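You operate a simulated robot arm through the tools that you are given. There is no shell and no other tool. Be economical: measure what you need, move in short steps, check, and stop when the job is done.

The job below is to be done with a simulated two-armed robot. You get a single attempt, and the scene is never put back.

TASK
Fetch the grey clamp and set it on top of the white carton on the wooden board on the cage. Take the red cloth and put it on top of the brown carton on the wooden table with the long grey block. Pick up the long white carton with one hand, pass it to the other hand and put it on the bench above the drawer. Push the green drawer shut. Put the teal filter on the wooden table with the long grey block away in the black tray. Open the teal tray, take the tall black cap on the wooden table with the long grey block and put it away in the inside of the teal tray and shut the tray again. Put the closed carton on the wooden table with the long grey block away in the big carton on the floor. Put the green block in the grey crate under the table with the long grey block. Put the orange filter on the table top between the blocks away on the top of the grey steel table. Put the blue filter on the table top between the blocks away on the middle shelf of the small rack. Take the small carton marked "feet" from the table top next to the stand and leave it on the table top between the blocks. Any order will do. Set down upright: long white carton, teal filter, orange filter, blue filter.

It is judged by the outcome, as a careful person would: the job done as asked, and still so three seconds after it is handed in. It fails if anything else is knocked over, pushed out of place, dropped, spilled or broken. A push-on lid holds only when it is set on centred and level and pressed home; a screw cap is set on level and turned clockwise until tight. Flat cloth is picked up by pressing the open fingertips on it (5 to 10 N) and closing them slowly along it; thin cloth reads only 2 to 8 mm in the jaws.

THE ROBOT
Two 7-joint arms with fingered hands on one trunk, on a base that drives. Base frame: it is fixed to the floor where the robot stands at the start and does not move with it; the origin is under the middle of the robot, x ahead of it, y to its left, z up; the surface under the hand at the start is at about z = 91.7. Lengths are in cm, angles in degrees, forces in N, time in s.
The left shoulder is at the start at [6, 12.6, 120.5], the right one opposite. With the tool pointing down near the work surface each hand reaches from about 38 to 72 cm from the robot's upright axis, wherever it stands, measured 20 degrees to its own side. Places, roughly: bench above the drawer [-840, 120, 70]; big carton on the floor [-40, -730, 10]; black tray (34x22 cm) [-770, 140, 70]; blue filter [-450, -1100, 75]; brown carton [-975, -125, 100]; closed carton [-975, -50, 100]; green block (4x9x4 cm) [-950, -80, 90]; green drawer [-840, 100, 60]; grey clamp (7x6x2 cm) [50, 10, 90]; grey crate under the table with the long grey bloc [-970, -40, 20]; inside of the teal tray [90, -390, 170]; long white carton [-975, 125, 75]; middle shelf of the small rack [-960, -1330, 90]; orange filter [-450, -1125, 75]; red cloth (8x11x3 cm) [-980, -60, 90]; small carton [-400, -1300, 75]; table top between the blocks [-450, -1100, 80]; tall black cap (6x6x5 cm) [-1000, -30, 90]; teal filter [-975, -25, 100]; teal tray [90, -390, 170]; top of the grey steel table [40, -1280, 80]; white carton [75, -325, 75]. Payload 2.5 kg a hand.
The TCP of each hand is the grasp point between the finger pads, 3 cm short of the fingertips. In the tool frame z runs along the fingers and y along their closing line. Largest opening 10.4 cm; the body of the gripper starts 3.5 cm behind the TCP. The gripper is a hand of 5 fingers: y runs from the thumb to the fingers, the wrist lies at [-1.5, -10.4, -17.8] in the tool frame.
Orientation is told as [roll, pitch, yaw] about the base's x, y, z axes, in that order, counted from this pose: with the fingers straight down and the wrist toward the robot, the tool's x, y and z point along [0, 1, 0], [1, 0, 0] and [0, 0, -1] of the base frame.

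THE INTERFACE
- The arms move only by the tool drive_tool. It takes "left_series", "right_series" or both (then of equal length, played together; a hand with none holds still); each is a list of rows, each a list of 6 numbers: the shift along the base's x, y, z in cm, then the turn, a rotation vector about the base's x, y, z in degrees. In form: [[dx, dy, dz, ax, ay, az], ...]. A call has 1 to 8 rows; each row shifts and turns the commanded pose from where the row before left it. Each row takes 0.2 s and may step no farther than 5 cm and 8.6 degrees from the row before; otherwise, the whole call is refused. Where a pose cannot be reached the arm comes as near as it can. A force on the tool above 40 N (or 10 N above the force at the start of the call, whichever is more), or a blocked arm, ends the call early, and 0.2 s more pass. In this call time passes only in rows, and 0.2 s behind the last. The reply holds the time, the measured pose of the TCP, the force on the tool along the base axes, the opening and the grip force, in the units named above and with some noise, with the torque about the TCP (base axes, N m) and any sound that the robot's microphone picked up, and new pictures: "show" is both (left out), scene, wrist or none (wrist: the cameras of the hands that moved).
- Cameras (640 x 400 px; columns grow to the right, rows downward): "scene" is now at [12.46, 2.52, 141.13]; the picture's right is [0.29, -0.96, 0.00], its down [-0.55, -0.17, -0.82] and it looks along [0.78, 0.24, -0.58] (base axes); focal length 267 px, centre (320, 200). "left" rides on the left gripper at [-8, -7.8, -14.1] in its tool frame; the picture's right is [-0.78, -0.30, 0.56], its down [0.53, -0.78, 0.33] and it looks along [0.33, 0.56, 0.76] (tool axes); focal length 247 px, centre (320, 200). "right" rides on the right gripper at [8, -7.8, -14.1] in its tool frame; the picture's right is [-0.78, 0.30, -0.56], its down [-0.53, -0.78, 0.33] and it looks along [-0.33, 0.56, 0.76] (tool axes); focal length 247 px, centre (320, 200). There is no depth. A picture from a camera that has moved, and an enlarged one, comes with that camera's place and axes in the base frame and with its lens.
- raise_lower(by): slides the trunk up (or, below 0, down) by that many cm; the arms and the scene camera ride with it, the base frame stays. It gives what a move gives, with no picture.
- drive_base(legs): drives the robot by 1 to 6 legs, each [ahead, left, turn to the left] in cm, cm and degrees, along the robot's own axes; the way and the turn of a leg run together, so that a leg with both is an arc; at most 150 cm and 180 degrees a leg. The arms and the cameras ride along, it lands a little off, and it stops where it bumps. It gives what a move gives, and a new picture of the scene camera.
- move_fingers(index, middle, ring, little, thumb_bend, thumb_turn, hand): sets how far each is bent, from 0 (flat) to 100 (curled in); at 30 the hand is open as for a grip, at 70 the pads meet at the TCP. One left out holds its place. A second passes; each finger stops where it meets its share of the squeeze, and holds until it gets a number again. It is the only way to open and close the hand. It gives what a move gives, with no picture; readings hold the bend of each and the force on index, middle, ring, little, thumb and palm. thumb_turn goes from beside the hand (0) to across from the fingers (100), as for a grip.
- aim_head(pan, tilt): turns the head with the scene camera to pan (to the left, within 86 degrees either way) and tilt (down, from -29 to 69), counted from straight ahead of the robot. It gives what a move gives, and a new picture of the scene camera.
- enlarge(camera, box): a new picture of the part [left, top, right, bottom] of that camera's present view, enlarged. The clock stands still meanwhile.
- finish_job(): hands the job in; it is judged then, once.

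Work in short steps. Places have to be worked out from the pictures, the camera data and where the tool is seen: move nearer, look again, correct. Check each grasp and each placing, and mend what went wrong. You have 567 turns and 360 pictures in all, those below and enlarged ones among them. Open the grippers and draw the arms clear of the work before you hand the job in, unless the task says otherwise; then end with one line.

The tools are called after "Request:" by a JSON object that holds its "name" and its "arguments". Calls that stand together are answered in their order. drive_tool: Moves the arms, as the interface text tells. Its arguments: {"type":"object","properties":{"left_series":{"type":"array"},"right_series":{"type":"array"},"show":{"type":"string","enum":["both","scene","wrist","none"]}},"required":[]} The other tools are called the same way: raise_lower (by) slides the trunk up or down; move_fingers (index, middle, ring, little, thumb_bend, thumb_turn, hand) moves the fingers one by one; drive_base (legs) drives the base; aim_head (pan, tilt) turns the head that bears the scene camera; enlarge (camera, box) takes an enlarged picture of a part of a camera's view; finish_job () hands the job in.

At the start:

```text
clock: 0.0
left_ee_pos: [40.43, 34.49, 112.6]
left_tcp_rot: [-0.1, 0.0, 0.1]
left_ft_force: [-0.3, -0.4, 0.3]
left_wrist_torque: [0.03, 0.0, 0.03]
left_width: 10.36
left_gripper_force: 0.0
left_shape: jaw
left_bend: [30.0, 30.0, 30.0, 30.0, 30.0, 98.0]
left_finger forces: [0.0, 0.0, 0.0, 0.0, 0.0, 0.0]
right_ee_pos: [43.62, -4.82, 117.81]
right_tcp_rot: [0.0, 0.0, 0.0]
right_ft_force: [-0.1, -0.5, 0.1]
right_wrist_torque: [-0.03, 0.0, 0.02]
right_width: 10.36
right_gripper_force: 0.0
right_shape: jaw
right_bend: [30.0, 30.0, 30.0, 30.0, 30.0, 98.0]
right_finger forces: [0.0, 0.1, 0.0, 0.0, 0.0, 0.1]
trunk travel left (down, up): [-60.0, 34.0]
robot x, y, heading: [-0.59, 0.12, -0.1]
head pan, tilt: [17.0, 35.3]
```

scene: 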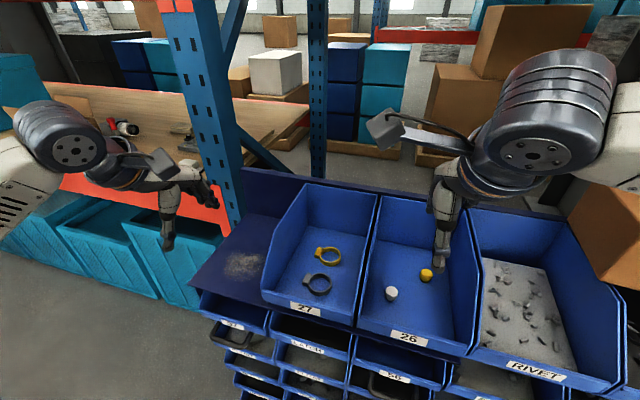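
right: 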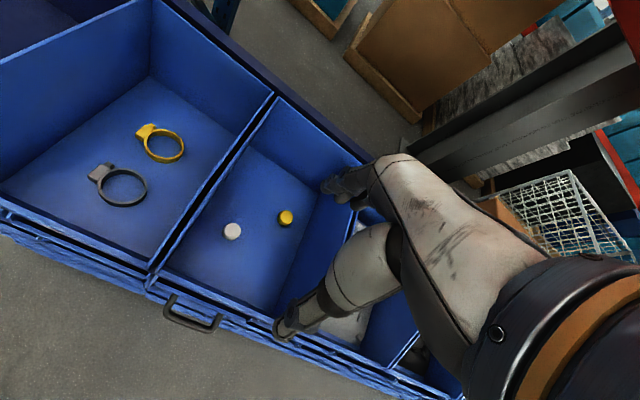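
left: 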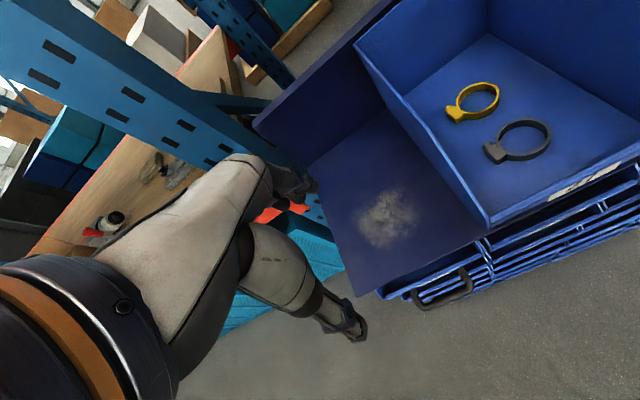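

The grey clamp is in bin 27, at roughly [47.6, 13.7, 92] by the scene ray. I'll enlarge to see its shape and direction.

Request:
{"name": "enlarge", "arguments": {"camera": "scene", "box": [240, 180, 400, 340]}}

Request:
{"name": "enlarge", "arguments": {"camera": "left", "box": [340, 40, 640, 240]}}

```text
2.50 times, centred on (320, 260) of scene
camera zoom: at [12.46, 2.52, 141.13], right [0.29, -0.96, 0.0], down [-0.55, -0.17, -0.82], along [0.78, 0.24, -0.58], focal length 668 px, centre (320, 50)
```

zoom: 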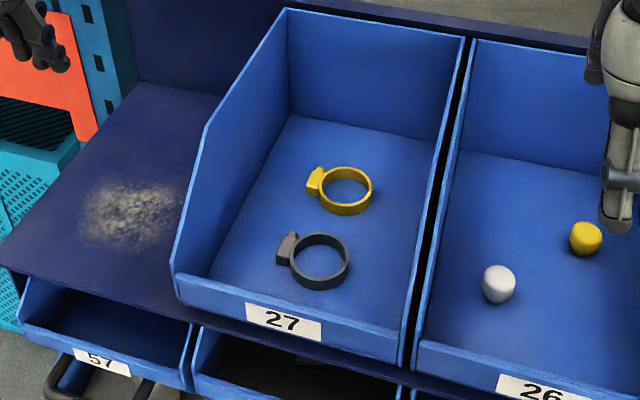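

```text
2.00 times, centred on (490, 140) of left
camera zoom: at [32.62, 26.46, 126.93], right [-0.3, -0.78, -0.56], down [-0.78, 0.53, -0.33], along [0.56, 0.33, -0.76], focal length 494 px, centre (-20, 320)
```

zoom: 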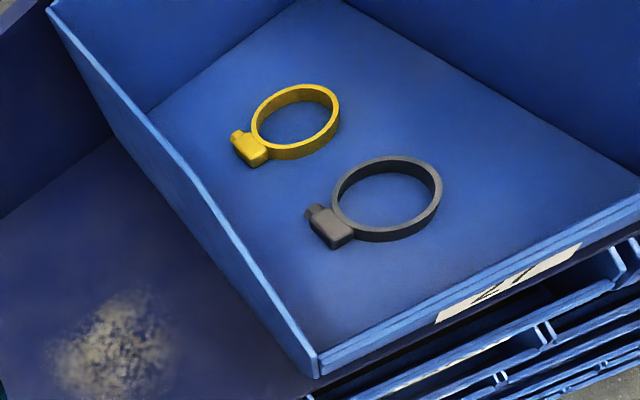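

Triangulated: the clamp ring is centred at about [47.8, 13.3, 92.5], with its tab toward +y and the yellow clamp about 2.6 cm beyond it. I move the left hand over it at a safe height, with the right hand going aside, and partly close the left fingers.

Request:
{"name": "drive_tool", "arguments": {"left_series": [[1.48, -4.24, 0, 0, 0, 0], [1.48, -4.24, 0, 0, 0, 0], [1.48, -4.24, 0, 0, 0, 0], [1.48, -4.24, 0, 0, 0, 0], [1.48, -4.24, 0, 0, 0, 0]], "right_series": [[0, -3, 0, 0, 0, 0], [0, -3, 0, 0, 0, 0], [0, -3, 0, 0, 0, 0], [0, -3, 0, 0, 0, 0], [0, -3, 0, 0, 0, 0]], "show": "none"}}

Request:
{"name": "move_fingers", "arguments": {"hand": "left", "index": 40, "middle": 40, "ring": 40, "little": 40, "thumb_bend": 40}}

Request:
{"name": "drive_tool", "arguments": {"left_series": [[0, 0, -3, 0, 0, 0], [0, 0, -3, 0, 0, 0], [0, 0, -3, 0, 0, 0]], "show": "both"}}

```text
clock: 1.2
left_ee_pos: [47.37, 13.11, 112.74]
left_tcp_rot: [0.1, 0.1, 0.1]
left_ft_force: [0.1, -0.2, -0.4]
left_wrist_torque: [0.02, -0.01, -0.01]
left_width: 10.36
left_gripper_force: 0.1
left_shape: jaw
left_bend: [30.0, 30.0, 30.0, 30.0, 30.0, 98.0]
left_finger forces: [0.0, 0.0, 0.0, 0.1, 0.0, 0.1]
right_ee_pos: [43.68, -19.83, 117.76]
right_tcp_rot: [0.0, 0.0, 0.1]
right_ft_force: [0.6, 0.1, 0.7]
right_wrist_torque: [0.03, -0.01, 0.01]
right_width: 10.35
right_gripper_force: 0.0
right_shape: jaw
right_bend: [30.0, 30.0, 30.0, 30.0, 30.0, 98.0]
right_finger forces: [0.0, 0.1, 0.1, 0.0, 0.0, 0.1]
trunk travel left (down, up): [-60.0, 34.0]
robot x, y, heading: [0.05, 0.07, 0.0]
head pan, tilt: [17.0, 35.3]
```

```text
clock: 2.2
left_ee_pos: [47.39, 13.44, 112.6]
left_tcp_rot: [0.0, 0.0, -0.1]
left_ft_force: [0.4, 0.0, -0.2]
left_wrist_torque: [-0.01, 0.0, 0.03]
left_width: 7.86
left_gripper_force: 0.2
left_shape: fingers
left_bend: [40.0, 40.0, 40.0, 40.0, 40.0, 98.0]
left_finger forces: [0.0, 0.1, 0.1, 0.0, 0.1, 0.0]
right_ee_pos: [43.63, -19.81, 117.87]
right_tcp_rot: [0.0, 0.0, 0.0]
right_ft_force: [-0.3, 0.8, 0.1]
right_wrist_torque: [0.02, 0.03, 0.0]
right_width: 10.35
right_gripper_force: 0.1
right_shape: jaw
right_bend: [30.0, 30.0, 30.0, 30.0, 30.0, 98.0]
right_finger forces: [0.0, 0.0, 0.1, 0.1, 0.0, 0.0]
trunk travel left (down, up): [-60.0, 34.0]
robot x, y, heading: [0.39, 0.27, 0.1]
head pan, tilt: [17.0, 35.3]
```

```text
clock: 3.0
left_ee_pos: [47.73, 13.42, 103.57]
left_tcp_rot: [0.0, -0.1, 0.1]
left_ft_force: [-0.6, 0.9, -0.6]
left_wrist_torque: [-0.02, -0.02, 0.04]
left_width: 7.85
left_gripper_force: 0.0
left_shape: fingers
left_bend: [40.0, 40.0, 40.0, 40.0, 40.0, 98.0]
left_finger forces: [0.0, 0.0, 0.0, 0.0, 0.0, 0.0]
right_ee_pos: [43.62, -19.77, 117.88]
right_tcp_rot: [0.0, 0.1, -0.1]
right_ft_force: [1.2, 0.0, 0.5]
right_wrist_torque: [0.04, 0.0, 0.01]
right_width: 10.37
right_gripper_force: 0.1
right_shape: jaw
right_bend: [30.0, 30.0, 30.0, 30.0, 30.0, 98.0]
right_finger forces: [0.1, 0.0, 0.0, 0.1, 0.0, 0.0]
trunk travel left (down, up): [-60.0, 34.0]
robot x, y, heading: [-0.47, -0.18, -0.3]
head pan, tilt: [17.0, 35.3]
camera scene: at [12.47, 2.54, 141.14], right [0.29, -0.96, 0.0], down [-0.55, -0.17, -0.82], along [0.78, 0.24, -0.58], focal length 267 px, centre (320, 200)
camera left: at [40.05, 5.31, 117.88], right [-0.3, -0.78, -0.56], down [-0.78, 0.53, -0.33], along [0.56, 0.33, -0.76], focal length 247 px, centre (320, 200)
```

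scene: 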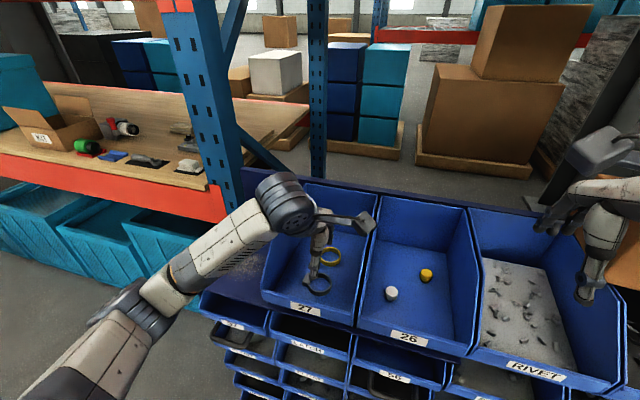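
left: 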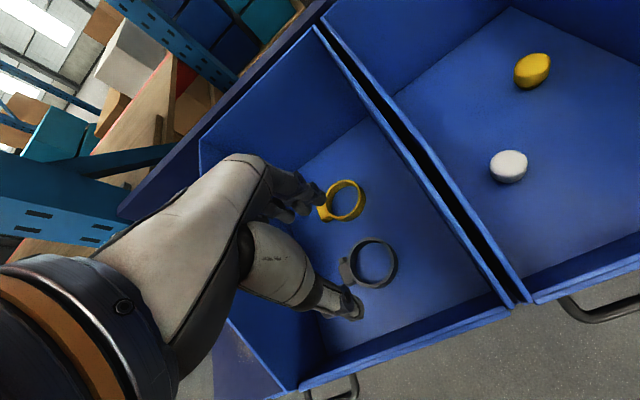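

The ring sits right under the grasp point: predicted (372,261), seen at (372,263). I narrow the fingers a little to clear the yellow clamp and go down.

Request:
{"name": "move_fingers", "arguments": {"hand": "left", "index": 43, "middle": 43, "ring": 43, "little": 43, "thumb_bend": 43}}

Request:
{"name": "drive_tool", "arguments": {"left_series": [[0, 0, -3, 0, 0, 0], [0, 0, -3, 0, 0, 0], [0, 0, -1.5, 0, 0, 0], [0, 0, -0.7, 0, 0, 0]], "show": "wrist"}}

```text
clock: 4.0
left_ee_pos: [47.75, 13.41, 103.77]
left_tcp_rot: [-0.1, 0.0, 0.1]
left_ft_force: [0.4, -0.8, -0.1]
left_wrist_torque: [-0.03, -0.01, -0.01]
left_width: 7.09
left_gripper_force: 0.1
left_shape: fingers
left_bend: [43.0, 43.0, 43.0, 43.0, 43.0, 98.0]
left_finger forces: [0.0, 0.0, 0.1, 0.0, 0.1, 0.1]
right_ee_pos: [43.65, -19.68, 117.92]
right_tcp_rot: [0.0, -0.1, 0.0]
right_ft_force: [-0.4, 0.1, 0.3]
right_wrist_torque: [0.0, 0.04, -0.02]
right_width: 10.35
right_gripper_force: 0.0
right_shape: jaw
right_bend: [30.0, 30.0, 30.0, 30.0, 30.0, 98.0]
right_finger forces: [0.0, 0.1, 0.1, 0.1, 0.1, 0.0]
trunk travel left (down, up): [-60.0, 34.0]
robot x, y, heading: [-0.09, -0.24, 0.0]
head pan, tilt: [17.0, 35.3]
```

```text
clock: 5.0
left_ee_pos: [47.74, 13.23, 95.35]
left_tcp_rot: [0.0, -0.1, 0.0]
left_ft_force: [-0.6, 0.7, -0.1]
left_wrist_torque: [0.01, -0.01, 0.01]
left_width: 7.09
left_gripper_force: 0.0
left_shape: fingers
left_bend: [43.0, 43.0, 43.0, 43.0, 43.0, 98.0]
left_finger forces: [0.1, 0.0, 0.0, 0.0, 0.1, 0.1]
right_ee_pos: [43.52, -19.69, 117.85]
right_tcp_rot: [0.1, -0.1, 0.0]
right_ft_force: [-0.4, -0.5, 0.0]
right_wrist_torque: [-0.02, 0.0, 0.01]
right_width: 10.36
right_gripper_force: 0.2
right_shape: jaw
right_bend: [30.0, 30.0, 30.0, 30.0, 30.0, 98.0]
right_finger forces: [0.1, 0.1, 0.0, 0.0, 0.0, 0.1]
trunk travel left (down, up): [-60.0, 34.0]
robot x, y, heading: [0.37, 0.06, 0.1]
head pan, tilt: [17.0, 35.3]
camera left: at [40.19, 5.17, 109.68], right [-0.3, -0.78, -0.56], down [-0.78, 0.54, -0.33], along [0.56, 0.33, -0.76], focal length 247 px, centre (320, 200)
```

left: 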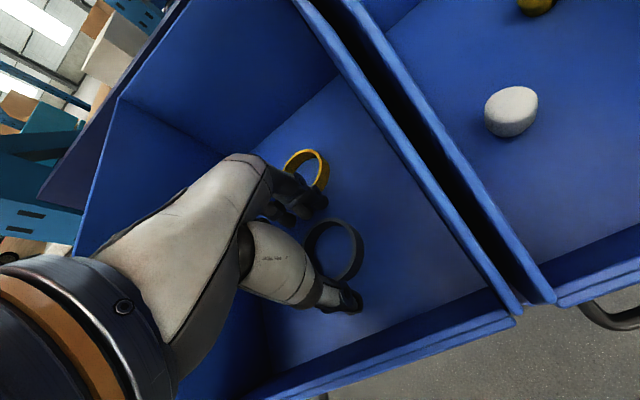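

The fingers have straddled the ring without touching anything. I close now.

Request:
{"name": "move_fingers", "arguments": {"hand": "left", "index": 70, "middle": 70, "ring": 70, "little": 70, "thumb_bend": 70}}

Request:
{"name": "drive_tool", "arguments": {"left_series": [[0, 0, 2, 0, 0, 0], [0, 0, 4, 0, 0, 0], [0, 0, 5, 0, 0, 0]], "show": "both"}}

```text
clock: 6.0
left_ee_pos: [48.01, 13.39, 95.45]
left_tcp_rot: [-0.1, 0.1, 0.0]
left_ft_force: [-0.4, 0.8, 0.1]
left_wrist_torque: [0.0, 0.01, -0.02]
left_width: 4.66
left_gripper_force: 16.4
left_shape: fingers
left_bend: [59.0, 62.0, 68.0, 70.0, 50.0, 95.0]
left_finger forces: [8.0, 6.9, 1.4, 0.1, 16.4, 0.0]
right_ee_pos: [43.72, -19.75, 117.76]
right_tcp_rot: [0.0, 0.0, 0.0]
right_ft_force: [-0.4, -0.3, -0.1]
right_wrist_torque: [0.0, -0.03, 0.0]
right_width: 10.39
right_gripper_force: 0.0
right_shape: jaw
right_bend: [30.0, 30.0, 30.0, 30.0, 30.0, 98.0]
right_finger forces: [0.1, 0.0, 0.0, 0.0, 0.0, 0.0]
trunk travel left (down, up): [-60.0, 34.0]
robot x, y, heading: [-0.0, 0.02, -0.2]
head pan, tilt: [17.0, 35.3]
```

```text
clock: 6.8
left_ee_pos: [47.74, 13.13, 106.54]
left_tcp_rot: [0.0, 0.1, 0.0]
left_ft_force: [-0.9, 0.8, -0.3]
left_wrist_torque: [-0.03, 0.0, 0.0]
left_width: 4.66
left_gripper_force: 15.5
left_shape: fingers
left_bend: [59.0, 63.0, 70.0, 70.0, 50.0, 95.0]
left_finger forces: [8.5, 6.5, 1.1, 0.0, 15.3, 0.0]
right_ee_pos: [43.6, -19.85, 117.73]
right_tcp_rot: [0.0, 0.0, 0.0]
right_ft_force: [0.3, 1.0, 0.3]
right_wrist_torque: [-0.01, -0.02, 0.02]
right_width: 10.37
right_gripper_force: 0.1
right_shape: jaw
right_bend: [30.0, 30.0, 30.0, 30.0, 30.0, 98.0]
right_finger forces: [0.1, 0.0, 0.0, 0.0, 0.0, 0.0]
trunk travel left (down, up): [-60.0, 34.0]
robot x, y, heading: [-0.01, 0.24, -0.1]
head pan, tilt: [17.0, 35.3]
camera scene: at [12.46, 2.5, 141.13], right [0.29, -0.96, 0.0], down [-0.55, -0.17, -0.82], along [0.78, 0.24, -0.58], focal length 267 px, centre (320, 200)
camera left: at [40.08, 5.16, 120.89], right [-0.3, -0.78, -0.56], down [-0.78, 0.54, -0.33], along [0.55, 0.33, -0.76], focal length 247 px, centre (320, 200)
```

scene: 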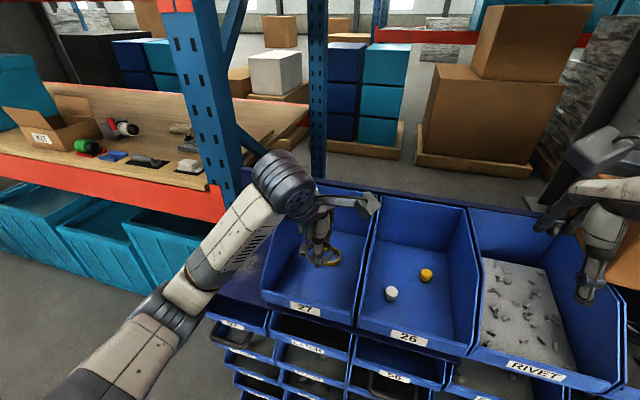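
left: 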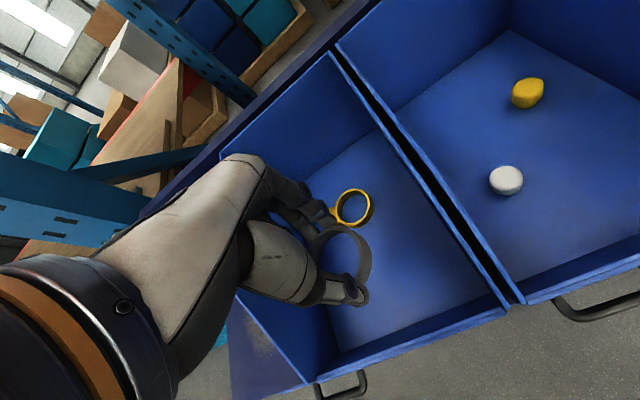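

The clamp is held with 16 N and the yellow one stays put. I raise the hand and look around to the right for the route to the white carton on the cage.

Request:
{"name": "drive_tool", "arguments": {"left_series": [[-1, 1, 4, 0, 0, 0], [-2, 2, 4, 0, 0, 0], [-2, 3, 3, 0, 0, 0], [-2, 3, 3, 0, 0, 0]], "show": "none"}}

Request:
{"name": "aim_head", "arguments": {"pan": -45, "tilt": 20}}

Request:
{"name": "aim_head", "arguments": {"pan": -86, "tilt": 15}}

Request:
{"name": "aim_head", "arguments": {"pan": 86, "tilt": 15}}

```text
clock: 7.8
left_ee_pos: [40.46, 22.29, 120.65]
left_tcp_rot: [0.0, 0.0, 0.1]
left_ft_force: [0.7, 0.1, -0.4]
left_wrist_torque: [0.03, 0.02, 0.01]
left_width: 4.64
left_gripper_force: 15.7
left_shape: fingers
left_bend: [59.0, 63.0, 70.0, 70.0, 50.0, 95.0]
left_finger forces: [8.2, 6.6, 0.9, 0.1, 15.0, 0.1]
right_ee_pos: [43.56, -19.67, 117.91]
right_tcp_rot: [0.0, 0.0, 0.1]
right_ft_force: [0.8, -0.3, -0.9]
right_wrist_torque: [-0.02, 0.02, -0.01]
right_width: 10.36
right_gripper_force: 0.0
right_shape: jaw
right_bend: [30.0, 30.0, 30.0, 30.0, 30.0, 98.0]
right_finger forces: [0.0, 0.1, 0.0, 0.0, 0.0, 0.1]
trunk travel left (down, up): [-60.0, 34.0]
robot x, y, heading: [0.34, 0.22, -0.1]
head pan, tilt: [17.0, 35.3]
```

```text
clock: 9.1
left_ee_pos: [40.57, 22.37, 120.63]
left_tcp_rot: [0.1, 0.1, -0.1]
left_ft_force: [-0.2, -0.1, 0.2]
left_wrist_torque: [0.0, 0.01, 0.02]
left_width: 4.65
left_gripper_force: 15.0
left_shape: fingers
left_bend: [59.0, 63.0, 70.0, 70.0, 50.0, 95.0]
left_finger forces: [8.2, 6.6, 0.9, 0.1, 14.9, 0.0]
right_ee_pos: [43.67, -19.81, 118.0]
right_tcp_rot: [-0.1, 0.0, 0.0]
right_ft_force: [0.5, -0.5, 1.2]
right_wrist_torque: [0.01, 0.0, 0.03]
right_width: 10.36
right_gripper_force: 0.0
right_shape: jaw
right_bend: [30.0, 30.0, 30.0, 30.0, 30.0, 98.0]
right_finger forces: [0.0, 0.0, 0.0, 0.1, 0.0, 0.0]
trunk travel left (down, up): [-60.0, 34.0]
robot x, y, heading: [0.23, -0.1, 0.1]
head pan, tilt: [-45.0, 20.0]
camera scene: at [10.65, -6.63, 143.57], right [-0.71, -0.71, 0.0], down [-0.24, 0.24, -0.94], along [0.66, -0.66, -0.34], focal length 267 px, centre (320, 200)
```

scene: 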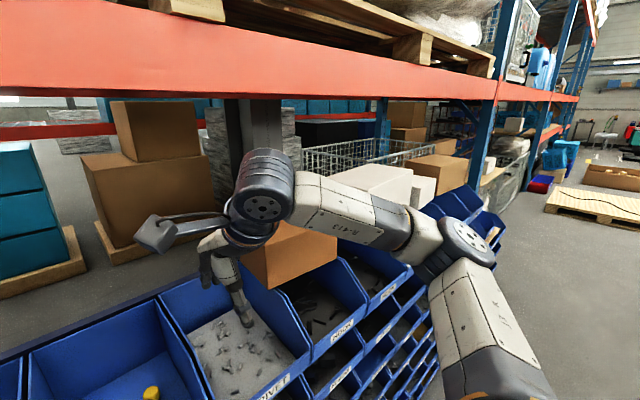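

```text
clock: 10.2
left_ee_pos: [40.56, 22.17, 120.47]
left_tcp_rot: [0.0, 0.0, 0.0]
left_ft_force: [-0.4, -0.3, -0.1]
left_wrist_torque: [-0.01, 0.03, 0.0]
left_width: 4.63
left_gripper_force: 14.7
left_shape: fingers
left_bend: [59.0, 63.0, 70.0, 70.0, 50.0, 95.0]
left_finger forces: [8.2, 6.5, 0.9, 0.0, 14.8, 0.0]
right_ee_pos: [43.63, -19.73, 117.9]
right_tcp_rot: [0.0, 0.0, -0.1]
right_ft_force: [-0.3, 0.1, 0.4]
right_wrist_torque: [0.0, -0.01, -0.03]
right_width: 10.37
right_gripper_force: 0.0
right_shape: jaw
right_bend: [30.0, 30.0, 30.0, 30.0, 30.0, 98.0]
right_finger forces: [0.0, 0.0, 0.0, 0.1, 0.0, 0.2]
trunk travel left (down, up): [-60.0, 34.0]
robot x, y, heading: [-0.09, 0.18, 0.1]
head pan, tilt: [-85.9, 15.0]
camera scene: at [4.73, -9.36, 144.38], right [-1.0, -0.07, 0.0], down [-0.02, 0.26, -0.97], along [0.07, -0.96, -0.26], focal length 267 px, centre (320, 200)
```

scene: 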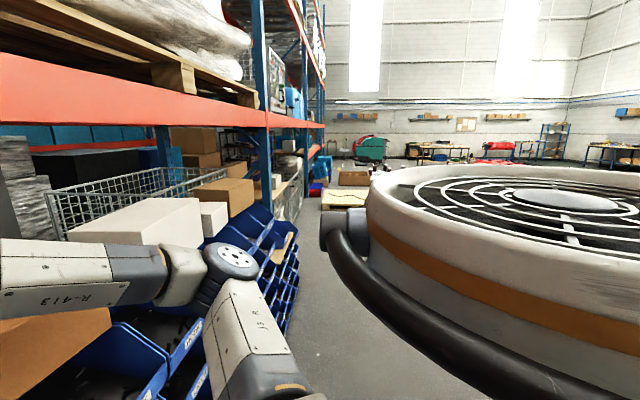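

```text
clock: 12.8
left_ee_pos: [40.64, 22.29, 120.66]
left_tcp_rot: [0.0, -0.1, 0.0]
left_ft_force: [0.7, -0.5, 0.1]
left_wrist_torque: [-0.01, -0.04, 0.02]
left_width: 4.56
left_gripper_force: 14.2
left_shape: fingers
left_bend: [60.0, 63.0, 70.0, 70.0, 50.0, 95.0]
left_finger forces: [7.8, 6.6, 0.6, 0.1, 14.4, 0.0]
right_ee_pos: [43.69, -19.8, 117.89]
right_tcp_rot: [0.0, 0.0, 0.0]
right_ft_force: [-0.6, 0.5, 0.5]
right_wrist_torque: [-0.03, -0.03, -0.02]
right_width: 10.36
right_gripper_force: 0.1
right_shape: jaw
right_bend: [30.0, 30.0, 30.0, 30.0, 30.0, 98.0]
right_finger forces: [0.1, 0.0, 0.0, 0.1, 0.1, 0.0]
trunk travel left (down, up): [-60.0, 34.0]
robot x, y, heading: [0.16, -0.16, -0.0]
head pan, tilt: [85.9, 15.0]
camera scene: at [4.73, 9.27, 144.39], right [1.0, -0.07, 0.0], down [-0.02, -0.26, -0.97], along [0.07, 0.96, -0.26], focal length 267 px, centre (320, 200)
```

scene: 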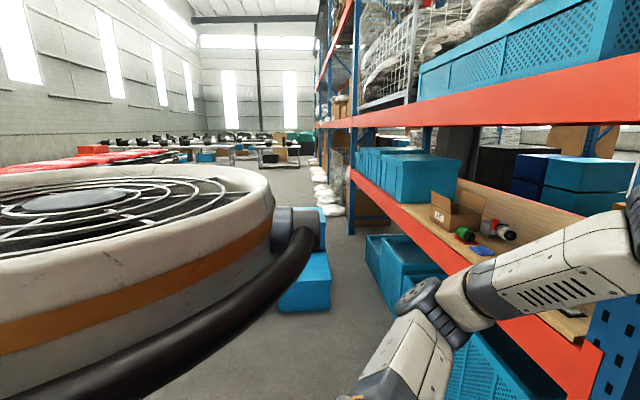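

The aisle runs along −y in front of the racks. I back off a bit and drive to the right toward the cage, looking to the right-front on the way.

Request:
{"name": "drive_base", "arguments": {"legs": [[-25, 0, 0], [0, -140, 0]]}}

Request:
{"name": "aim_head", "arguments": {"pan": -50, "tilt": 25}}

```text
clock: 21.2
left_ee_pos: [15.72, -116.79, 120.55]
left_tcp_rot: [0.0, 0.0, 0.3]
left_ft_force: [-0.5, -0.3, -0.6]
left_wrist_torque: [0.01, 0.02, 0.02]
left_width: 4.51
left_gripper_force: 14.6
left_shape: fingers
left_bend: [60.0, 63.0, 70.0, 70.0, 50.0, 95.0]
left_finger forces: [7.3, 6.7, 0.7, 0.1, 14.1, 0.0]
right_ee_pos: [18.97, -158.81, 117.86]
right_tcp_rot: [0.1, -0.1, 0.3]
right_ft_force: [-0.6, 0.1, -0.4]
right_wrist_torque: [0.01, 0.0, 0.01]
right_width: 10.36
right_gripper_force: 0.1
right_shape: jaw
right_bend: [30.0, 30.0, 30.0, 30.0, 30.0, 98.0]
right_finger forces: [0.1, 0.0, 0.0, 0.0, 0.1, 0.0]
trunk travel left (down, up): [-60.0, 34.0]
robot x, y, heading: [-24.56, -138.99, 0.3]
head pan, tilt: [85.9, 15.0]
camera scene: at [-20.08, -129.96, 144.39], right [1.0, -0.06, 0.0], down [-0.02, -0.26, -0.97], along [0.06, 0.96, -0.26], focal length 267 px, centre (320, 200)
```

scene: 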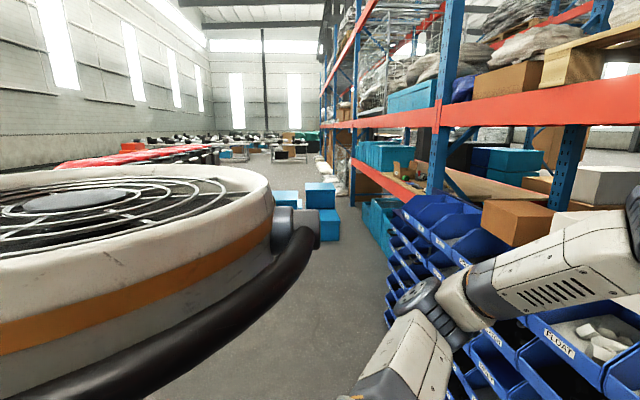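

```text
clock: 23.4
left_ee_pos: [15.58, -116.73, 120.55]
left_tcp_rot: [-0.1, 0.0, 0.3]
left_ft_force: [-0.1, -0.2, -0.9]
left_wrist_torque: [-0.01, -0.03, 0.0]
left_width: 4.52
left_gripper_force: 14.5
left_shape: fingers
left_bend: [60.0, 63.0, 70.0, 70.0, 50.0, 95.0]
left_finger forces: [7.4, 6.6, 0.6, 0.0, 14.0, 0.1]
right_ee_pos: [19.11, -158.67, 118.07]
right_tcp_rot: [0.0, -0.1, 0.3]
right_ft_force: [-0.7, 0.6, -0.6]
right_wrist_torque: [0.0, -0.01, 0.0]
right_width: 10.37
right_gripper_force: 0.1
right_shape: jaw
right_bend: [30.0, 30.0, 30.0, 30.0, 30.0, 98.0]
right_finger forces: [0.0, 0.0, 0.0, 0.0, 0.0, 0.0]
trunk travel left (down, up): [-60.0, 34.0]
robot x, y, heading: [-24.71, -139.22, 0.3]
head pan, tilt: [-50.0, 25.0]
camera scene: at [-14.72, -146.28, 142.76], right [-0.76, -0.65, 0.0], down [-0.27, 0.32, -0.91], along [0.59, -0.69, -0.42], focal length 267 px, centre (320, 200)
```

scene: 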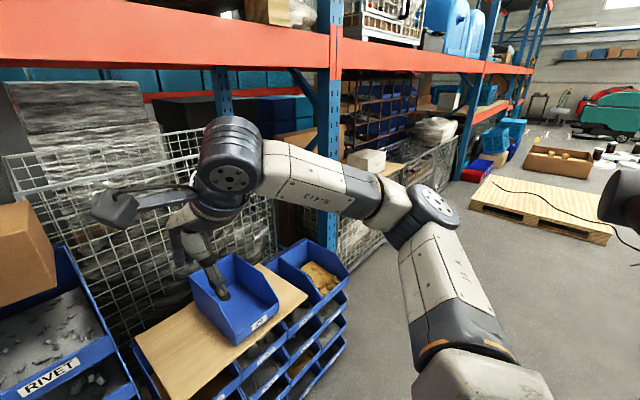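

The white carton on a board on the next cage is visible at (368,160). I drive on 150 to the right.

Request:
{"name": "drive_base", "arguments": {"legs": [[0, -150, 0]]}}

Request:
{"name": "aim_head", "arguments": {"pan": -20, "tilt": 25}}

```text
clock: 30.7
left_ee_pos: [16.43, -264.65, 120.62]
left_tcp_rot: [0.0, -0.1, 0.3]
left_ft_force: [0.0, -0.3, -0.5]
left_wrist_torque: [0.0, 0.02, 0.01]
left_width: 4.48
left_gripper_force: 13.7
left_shape: fingers
left_bend: [60.0, 63.0, 70.0, 70.0, 50.0, 95.0]
left_finger forces: [7.2, 6.7, 0.5, 0.0, 14.0, 0.1]
right_ee_pos: [19.83, -306.85, 117.83]
right_tcp_rot: [0.0, 0.0, 0.2]
right_ft_force: [-0.6, 0.4, 0.3]
right_wrist_torque: [0.02, -0.01, 0.02]
right_width: 10.38
right_gripper_force: 0.1
right_shape: jaw
right_bend: [30.0, 30.0, 30.0, 30.0, 30.0, 98.0]
right_finger forces: [0.1, 0.0, 0.0, 0.0, 0.0, 0.1]
trunk travel left (down, up): [-60.0, 34.0]
robot x, y, heading: [-23.82, -287.42, 0.3]
head pan, tilt: [-50.0, 25.0]
camera scene: at [-13.97, -294.29, 142.76], right [-0.76, -0.65, 0.0], down [-0.27, 0.32, -0.91], along [0.59, -0.69, -0.42], focal length 267 px, centre (320, 200)
```

scene: 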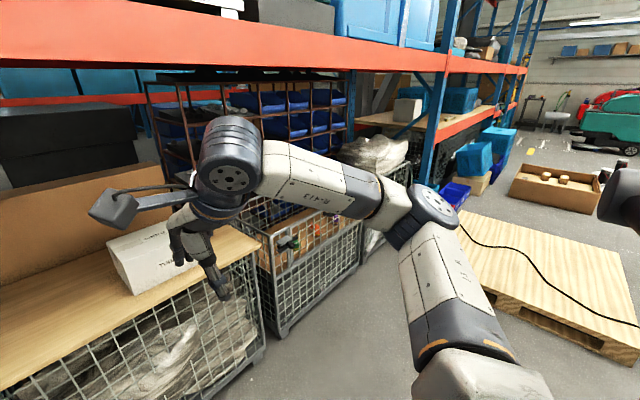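

```text
clock: 31.6
left_ee_pos: [16.46, -264.86, 120.66]
left_tcp_rot: [0.0, 0.0, 0.2]
left_ft_force: [0.0, -0.9, -0.3]
left_wrist_torque: [0.0, -0.02, 0.01]
left_width: 4.46
left_gripper_force: 14.5
left_shape: fingers
left_bend: [60.0, 63.0, 70.0, 70.0, 50.0, 95.0]
left_finger forces: [7.3, 6.6, 0.5, 0.0, 14.0, 0.0]
right_ee_pos: [19.64, -306.81, 117.8]
right_tcp_rot: [0.0, 0.1, 0.3]
right_ft_force: [0.4, 0.4, -0.5]
right_wrist_torque: [0.0, 0.01, -0.02]
right_width: 10.35
right_gripper_force: 0.0
right_shape: jaw
right_bend: [30.0, 30.0, 30.0, 30.0, 30.0, 98.0]
right_finger forces: [0.0, 0.0, 0.0, 0.0, 0.0, 0.0]
trunk travel left (down, up): [-60.0, 34.0]
robot x, y, heading: [-24.15, -286.99, 0.2]
head pan, tilt: [-20.0, 25.0]
camera scene: at [-11.26, -290.36, 142.76], right [-0.34, -0.94, 0.0], down [-0.4, 0.14, -0.91], along [0.85, -0.31, -0.42], focal length 267 px, centre (320, 200)
```

scene: 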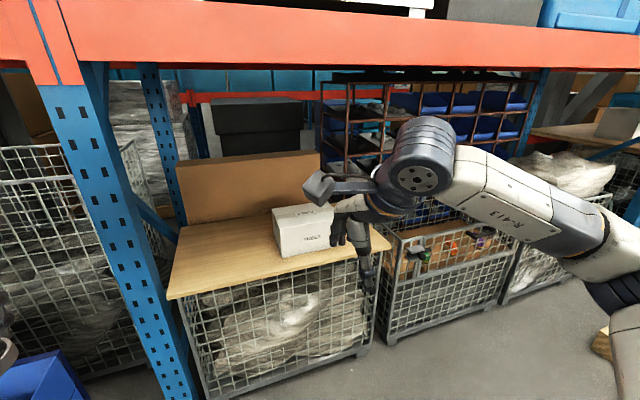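

The white carton sits on the board; it should be at around [85, -318]. I drive nearer so that the left hand can reach it and look again.

Request:
{"name": "drive_base", "arguments": {"legs": [[0, -50, 0], [30, 0, 0]]}}

Request:
{"name": "aim_head", "arguments": {"pan": 10, "tilt": 35}}

```text
clock: 36.2
left_ee_pos: [46.77, -315.21, 120.58]
left_tcp_rot: [0.0, 0.0, 0.0]
left_ft_force: [0.2, -0.1, -1.0]
left_wrist_torque: [-0.02, 0.02, 0.02]
left_width: 4.47
left_gripper_force: 14.2
left_shape: fingers
left_bend: [60.0, 63.0, 70.0, 70.0, 50.0, 95.0]
left_finger forces: [7.3, 6.6, 0.5, 0.0, 14.0, 0.0]
right_ee_pos: [49.68, -357.29, 117.79]
right_tcp_rot: [0.0, 0.0, 0.1]
right_ft_force: [-0.5, -0.5, -0.5]
right_wrist_torque: [0.03, 0.02, 0.0]
right_width: 10.37
right_gripper_force: 0.1
right_shape: jaw
right_bend: [30.0, 30.0, 30.0, 30.0, 30.0, 98.0]
right_finger forces: [0.0, 0.0, 0.0, 0.0, 0.0, 0.1]
trunk travel left (down, up): [-60.0, 34.0]
robot x, y, heading: [5.83, -337.6, 0.0]
head pan, tilt: [-20.0, 25.0]
camera scene: at [18.86, -340.73, 142.75], right [-0.34, -0.94, 0.0], down [-0.4, 0.14, -0.91], along [0.85, -0.31, -0.42], focal length 267 px, centre (320, 200)
```

scene: 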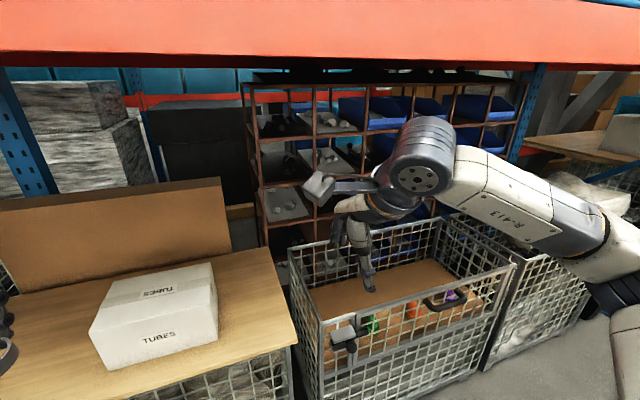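

```text
clock: 37.2
left_ee_pos: [46.62, -315.25, 120.63]
left_tcp_rot: [0.1, 0.0, 0.0]
left_ft_force: [0.3, 0.0, -0.9]
left_wrist_torque: [0.0, -0.01, 0.03]
left_width: 4.5
left_gripper_force: 14.1
left_shape: fingers
left_bend: [60.0, 63.0, 70.0, 70.0, 50.0, 95.0]
left_finger forces: [7.3, 6.8, 0.5, 0.0, 14.0, 0.0]
right_ee_pos: [49.78, -357.32, 117.81]
right_tcp_rot: [0.0, 0.1, 0.0]
right_ft_force: [-0.3, -0.2, -0.2]
right_wrist_torque: [0.0, -0.02, -0.04]
right_width: 10.35
right_gripper_force: 0.1
right_shape: jaw
right_bend: [30.0, 30.0, 30.0, 30.0, 30.0, 98.0]
right_finger forces: [0.0, 0.1, 0.0, 0.0, 0.0, 0.0]
trunk travel left (down, up): [-60.0, 34.0]
robot x, y, heading: [5.83, -337.37, -0.1]
head pan, tilt: [10.0, 35.0]
camera scene: at [18.82, -336.06, 141.19], right [0.17, -0.98, 0.0], down [-0.56, -0.1, -0.82], along [0.81, 0.14, -0.57], focal length 267 px, centre (320, 200)
```

scene: 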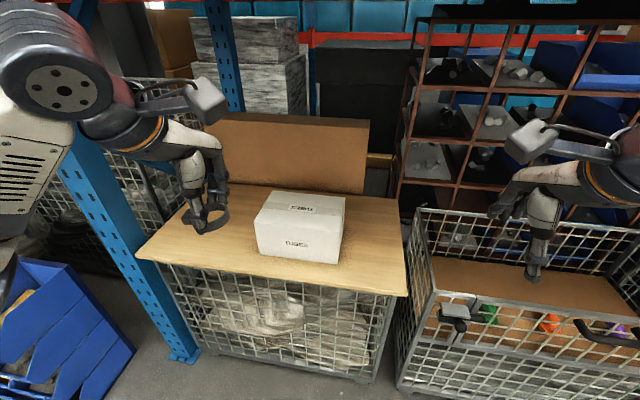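

Board top is at z≈76.8, the carton top at z≈92, centred near [83.5, -319]. I drive 15 cm closer, then move the hand above the carton.

Request:
{"name": "drive_base", "arguments": {"legs": [[15, 0, 0]]}}

Request:
{"name": "drive_tool", "arguments": {"left_series": [[4, -1, -2, 0, 0, 0], [4, -1, -3, 0, 0, 0], [4, -1, -3, 0, 0, 0], [4, -1, -3, 0, 0, 0], [4, 0, -3, 0, 0, 0]], "show": "both"}}

```text
clock: 38.6
left_ee_pos: [61.71, -315.33, 120.6]
left_tcp_rot: [0.0, 0.1, 0.0]
left_ft_force: [-0.3, -0.2, -1.0]
left_wrist_torque: [-0.04, 0.05, -0.01]
left_width: 4.5
left_gripper_force: 13.8
left_shape: fingers
left_bend: [60.0, 63.0, 70.0, 70.0, 50.0, 95.0]
left_finger forces: [7.3, 6.8, 0.5, 0.0, 14.0, 0.0]
right_ee_pos: [64.55, -357.33, 117.81]
right_tcp_rot: [0.1, 0.1, 0.0]
right_ft_force: [0.7, 0.0, -0.7]
right_wrist_torque: [-0.02, 0.04, -0.02]
right_width: 10.39
right_gripper_force: 0.0
right_shape: jaw
right_bend: [30.0, 30.0, 30.0, 30.0, 30.0, 98.0]
right_finger forces: [0.0, 0.0, 0.1, 0.1, 0.0, 0.0]
trunk travel left (down, up): [-60.0, 34.0]
robot x, y, heading: [20.95, -337.55, -0.0]
head pan, tilt: [10.0, 35.0]
camera scene: at [33.74, -336.1, 141.18], right [0.17, -0.99, 0.0], down [-0.57, -0.1, -0.82], along [0.81, 0.14, -0.57], focal length 267 px, centre (320, 200)
```

scene: 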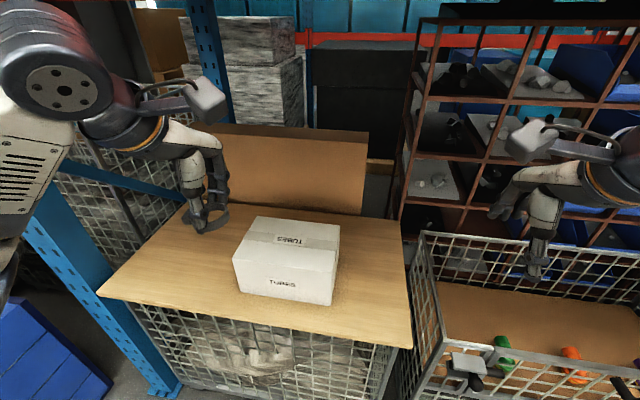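

```text
refused: row 2 steps farther than a row can; nothing moved
```

The step was slightly too long; I redo it with shorter rows.

Request:
{"name": "drive_tool", "arguments": {"left_series": [[3.5, -0.8, -2.5, 0, 0, 0], [3.5, -0.8, -2.5, 0, 0, 0], [3.5, -0.8, -2.5, 0, 0, 0], [3.5, -0.8, -2.5, 0, 0, 0], [3.5, -0.8, -2.5, 0, 0, 0], [3.0, 0, -2.5, 0, 0, 0]], "show": "both"}}

```text
clock: 40.0
left_ee_pos: [82.15, -319.46, 105.47]
left_tcp_rot: [0.0, 0.0, -0.1]
left_ft_force: [0.3, 0.1, -0.2]
left_wrist_torque: [0.04, 0.0, 0.02]
left_width: 4.5
left_gripper_force: 14.1
left_shape: fingers
left_bend: [60.0, 63.0, 70.0, 70.0, 50.0, 95.0]
left_finger forces: [7.4, 6.7, 0.2, 0.1, 13.9, 0.0]
right_ee_pos: [64.55, -357.36, 117.84]
right_tcp_rot: [0.0, 0.0, -0.1]
right_ft_force: [1.2, 0.3, 0.5]
right_wrist_torque: [-0.01, 0.01, -0.01]
right_width: 10.36
right_gripper_force: 0.1
right_shape: jaw
right_bend: [30.0, 30.0, 30.0, 30.0, 30.0, 98.0]
right_finger forces: [0.0, 0.1, 0.0, 0.0, 0.0, 0.0]
trunk travel left (down, up): [-60.0, 34.0]
robot x, y, heading: [21.22, -337.63, -0.1]
head pan, tilt: [10.0, 35.0]
camera scene: at [33.7, -336.11, 141.18], right [0.17, -0.99, 0.0], down [-0.57, -0.1, -0.82], along [0.81, 0.14, -0.57], focal length 267 px, centre (320, 200)
camera left: at [74.34, -327.48, 119.71], right [-0.3, -0.78, -0.56], down [-0.78, 0.54, -0.33], along [0.56, 0.33, -0.76], focal length 247 px, centre (320, 200)
```

scene: 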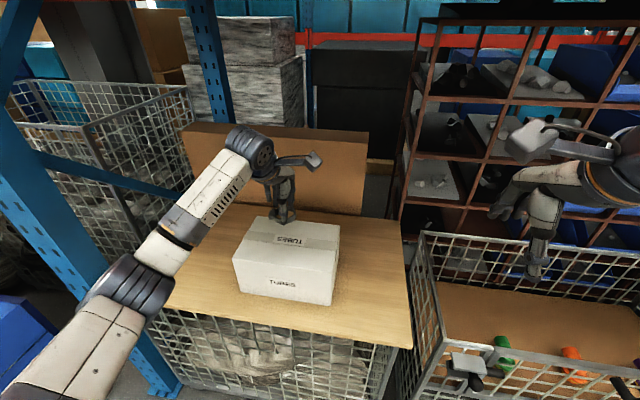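
left: 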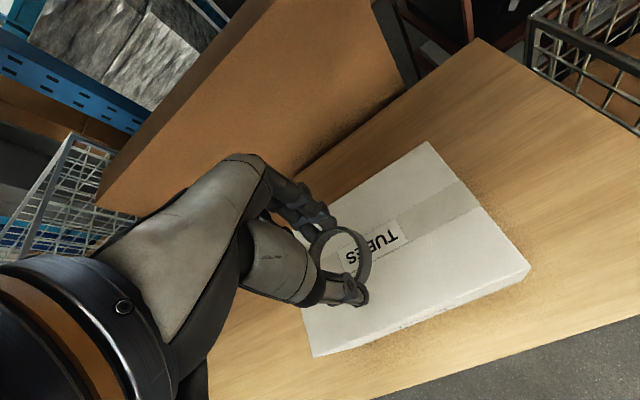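

The hand is over the middle of the carton top. I lower toward contact, slowly at the end.

Request:
{"name": "drive_tool", "arguments": {"left_series": [[0, 0, -4, 0, 0, 0], [0, 0, -3, 0, 0, 0], [0, 0, -1, 0, 0, 0], [0, 0, -0.7, 0, 0, 0]], "show": "wrist"}}

```text
clock: 41.0
left_ee_pos: [82.04, -319.49, 96.85]
left_tcp_rot: [0.0, 0.0, 0.0]
left_ft_force: [0.4, -1.1, 0.0]
left_wrist_torque: [-0.02, -0.01, 0.0]
left_width: 4.47
left_gripper_force: 14.0
left_shape: fingers
left_bend: [60.0, 63.0, 70.0, 70.0, 50.0, 95.0]
left_finger forces: [7.4, 6.6, 0.4, 0.0, 13.8, 0.0]
right_ee_pos: [64.58, -357.38, 117.86]
right_tcp_rot: [0.0, 0.0, -0.1]
right_ft_force: [0.4, -0.3, 0.2]
right_wrist_torque: [0.02, -0.03, 0.04]
right_width: 10.37
right_gripper_force: 0.0
right_shape: jaw
right_bend: [30.0, 30.0, 30.0, 30.0, 30.0, 98.0]
right_finger forces: [0.0, 0.0, 0.1, 0.0, 0.1, 0.1]
trunk travel left (down, up): [-60.0, 34.0]
robot x, y, heading: [20.85, -337.43, 0.1]
head pan, tilt: [10.0, 35.0]
camera left: at [74.3, -327.45, 111.06], right [-0.3, -0.78, -0.56], down [-0.78, 0.54, -0.33], along [0.56, 0.33, -0.76], focal length 247 px, centre (320, 200)
```

left: 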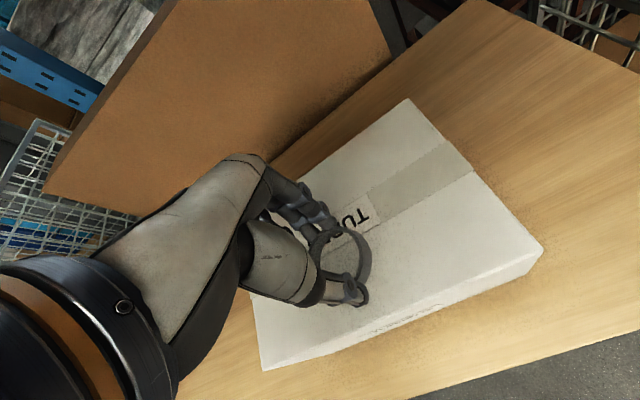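

No contact yet; I go on in small steps.

Request:
{"name": "drive_tool", "arguments": {"left_series": [[0, 0, -0.5, 0, 0, 0], [0, 0, -0.4, 0, 0, 0], [0, 0, -0.4, 0, 0, 0]], "show": "none"}}

```text
clock: 41.8
left_ee_pos: [82.22, -319.26, 95.58]
left_tcp_rot: [0.0, 0.1, -0.1]
left_ft_force: [-0.5, -0.6, 0.9]
left_wrist_torque: [-0.02, 0.01, -0.04]
left_width: 4.49
left_gripper_force: 14.0
left_shape: fingers
left_bend: [60.0, 63.0, 70.0, 70.0, 50.0, 95.0]
left_finger forces: [7.3, 6.6, 0.3, 0.0, 13.8, 0.0]
right_ee_pos: [64.6, -357.34, 117.83]
right_tcp_rot: [0.0, 0.0, 0.0]
right_ft_force: [-0.3, 0.2, 0.3]
right_wrist_torque: [0.0, 0.0, 0.06]
right_width: 10.36
right_gripper_force: 0.1
right_shape: jaw
right_bend: [30.0, 30.0, 30.0, 30.0, 30.0, 98.0]
right_finger forces: [0.1, 0.0, 0.0, 0.0, 0.1, 0.0]
trunk travel left (down, up): [-60.0, 34.0]
robot x, y, heading: [21.04, -337.52, -0.0]
head pan, tilt: [10.0, 35.0]
```

Request:
{"name": "drive_tool", "arguments": {"left_series": [[0, 0, -0.4, 0, 0, 0], [0, 0, -0.4, 0, 0, 0], [0, 0, -0.4, 0, 0, 0]], "show": "wrist"}}

```text
clock: 42.6
left_ee_pos: [82.05, -319.33, 94.37]
left_tcp_rot: [-0.1, -0.1, -0.1]
left_ft_force: [0.5, -0.2, -0.1]
left_wrist_torque: [0.01, -0.01, -0.03]
left_width: 4.45
left_gripper_force: 14.1
left_shape: fingers
left_bend: [60.0, 63.0, 70.0, 70.0, 50.0, 95.0]
left_finger forces: [7.4, 6.7, 0.3, 0.0, 13.8, 0.1]
right_ee_pos: [64.53, -357.4, 117.92]
right_tcp_rot: [0.0, 0.0, -0.1]
right_ft_force: [-0.7, 0.1, 0.0]
right_wrist_torque: [0.01, -0.01, -0.03]
right_width: 10.35
right_gripper_force: 0.0
right_shape: jaw
right_bend: [30.0, 30.0, 30.0, 30.0, 30.0, 98.0]
right_finger forces: [0.0, 0.0, 0.1, 0.0, 0.0, 0.0]
trunk travel left (down, up): [-60.0, 34.0]
robot x, y, heading: [20.88, -337.75, -0.1]
head pan, tilt: [10.0, 35.0]
camera left: at [74.25, -327.48, 108.59], right [-0.3, -0.78, -0.56], down [-0.78, 0.54, -0.33], along [0.56, 0.33, -0.76], focal length 247 px, centre (320, 200)
```

left: 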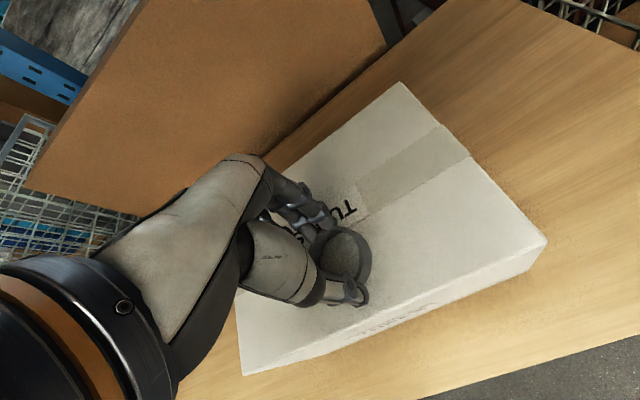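

Shadow is closing in beneath the ring; still no force. I keep going down.

Request:
{"name": "drive_tool", "arguments": {"left_series": [[0, 0, -0.4, 0, 0, 0], [0, 0, -0.4, 0, 0, 0], [0, 0, -0.4, 0, 0, 0]], "show": "none"}}

Request:
{"name": "drive_tool", "arguments": {"left_series": [[0, 0, -0.3, 0, 0, 0], [0, 0, -0.3, 0, 0, 0]], "show": "wrist"}}

```text
clock: 43.4
left_ee_pos: [82.17, -319.46, 93.77]
left_tcp_rot: [0.1, -0.8, -0.2]
left_ft_force: [1.3, -0.3, 18.0]
left_wrist_torque: [0.42, 0.1, -0.12]
left_width: 4.47
left_gripper_force: 23.1
left_shape: fingers
left_bend: [61.0, 64.0, 71.0, 70.0, 50.0, 94.0]
left_finger forces: [6.8, 6.2, 15.8, 0.0, 16.2, 0.0]
right_ee_pos: [64.43, -357.43, 118.0]
right_tcp_rot: [0.0, -0.1, -0.1]
right_ft_force: [-0.8, 0.6, -0.1]
right_wrist_torque: [0.05, 0.02, -0.01]
right_width: 10.37
right_gripper_force: 0.1
right_shape: jaw
right_bend: [30.0, 30.0, 30.0, 30.0, 30.0, 98.0]
right_finger forces: [0.0, 0.0, 0.0, 0.0, 0.0, 0.1]
trunk travel left (down, up): [-60.0, 34.0]
robot x, y, heading: [20.75, -337.35, -0.3]
head pan, tilt: [10.0, 35.0]
```

```text
clock: 44.0
left_ee_pos: [82.21, -319.48, 93.65]
left_tcp_rot: [0.0, -1.3, -0.2]
left_ft_force: [2.0, 3.6, 34.5]
left_wrist_torque: [0.59, 0.29, -0.12]
left_width: 4.45
left_gripper_force: 26.3
left_shape: fingers
left_bend: [62.0, 64.0, 72.0, 70.0, 50.0, 94.0]
left_finger forces: [6.5, 6.1, 22.6, 0.1, 17.1, 0.0]
right_ee_pos: [64.23, -357.46, 118.02]
right_tcp_rot: [0.0, -0.1, 0.0]
right_ft_force: [0.3, -0.4, 0.1]
right_wrist_torque: [0.0, 0.02, -0.01]
right_width: 10.36
right_gripper_force: 0.0
right_shape: jaw
right_bend: [30.0, 30.0, 30.0, 30.0, 30.0, 98.0]
right_finger forces: [0.0, 0.0, 0.1, 0.0, 0.1, 0.1]
trunk travel left (down, up): [-60.0, 34.0]
robot x, y, heading: [20.92, -337.2, -0.3]
head pan, tilt: [10.0, 35.0]
camera left: at [74.14, -327.51, 107.66], right [-0.29, -0.78, -0.56], down [-0.77, 0.54, -0.35], along [0.57, 0.33, -0.75], focal length 247 px, centre (320, 200)
```

left: 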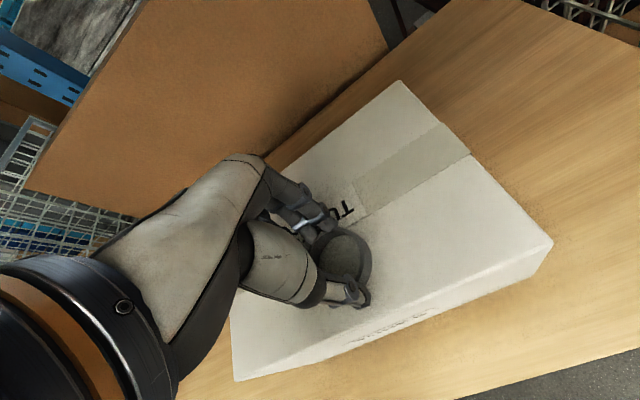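

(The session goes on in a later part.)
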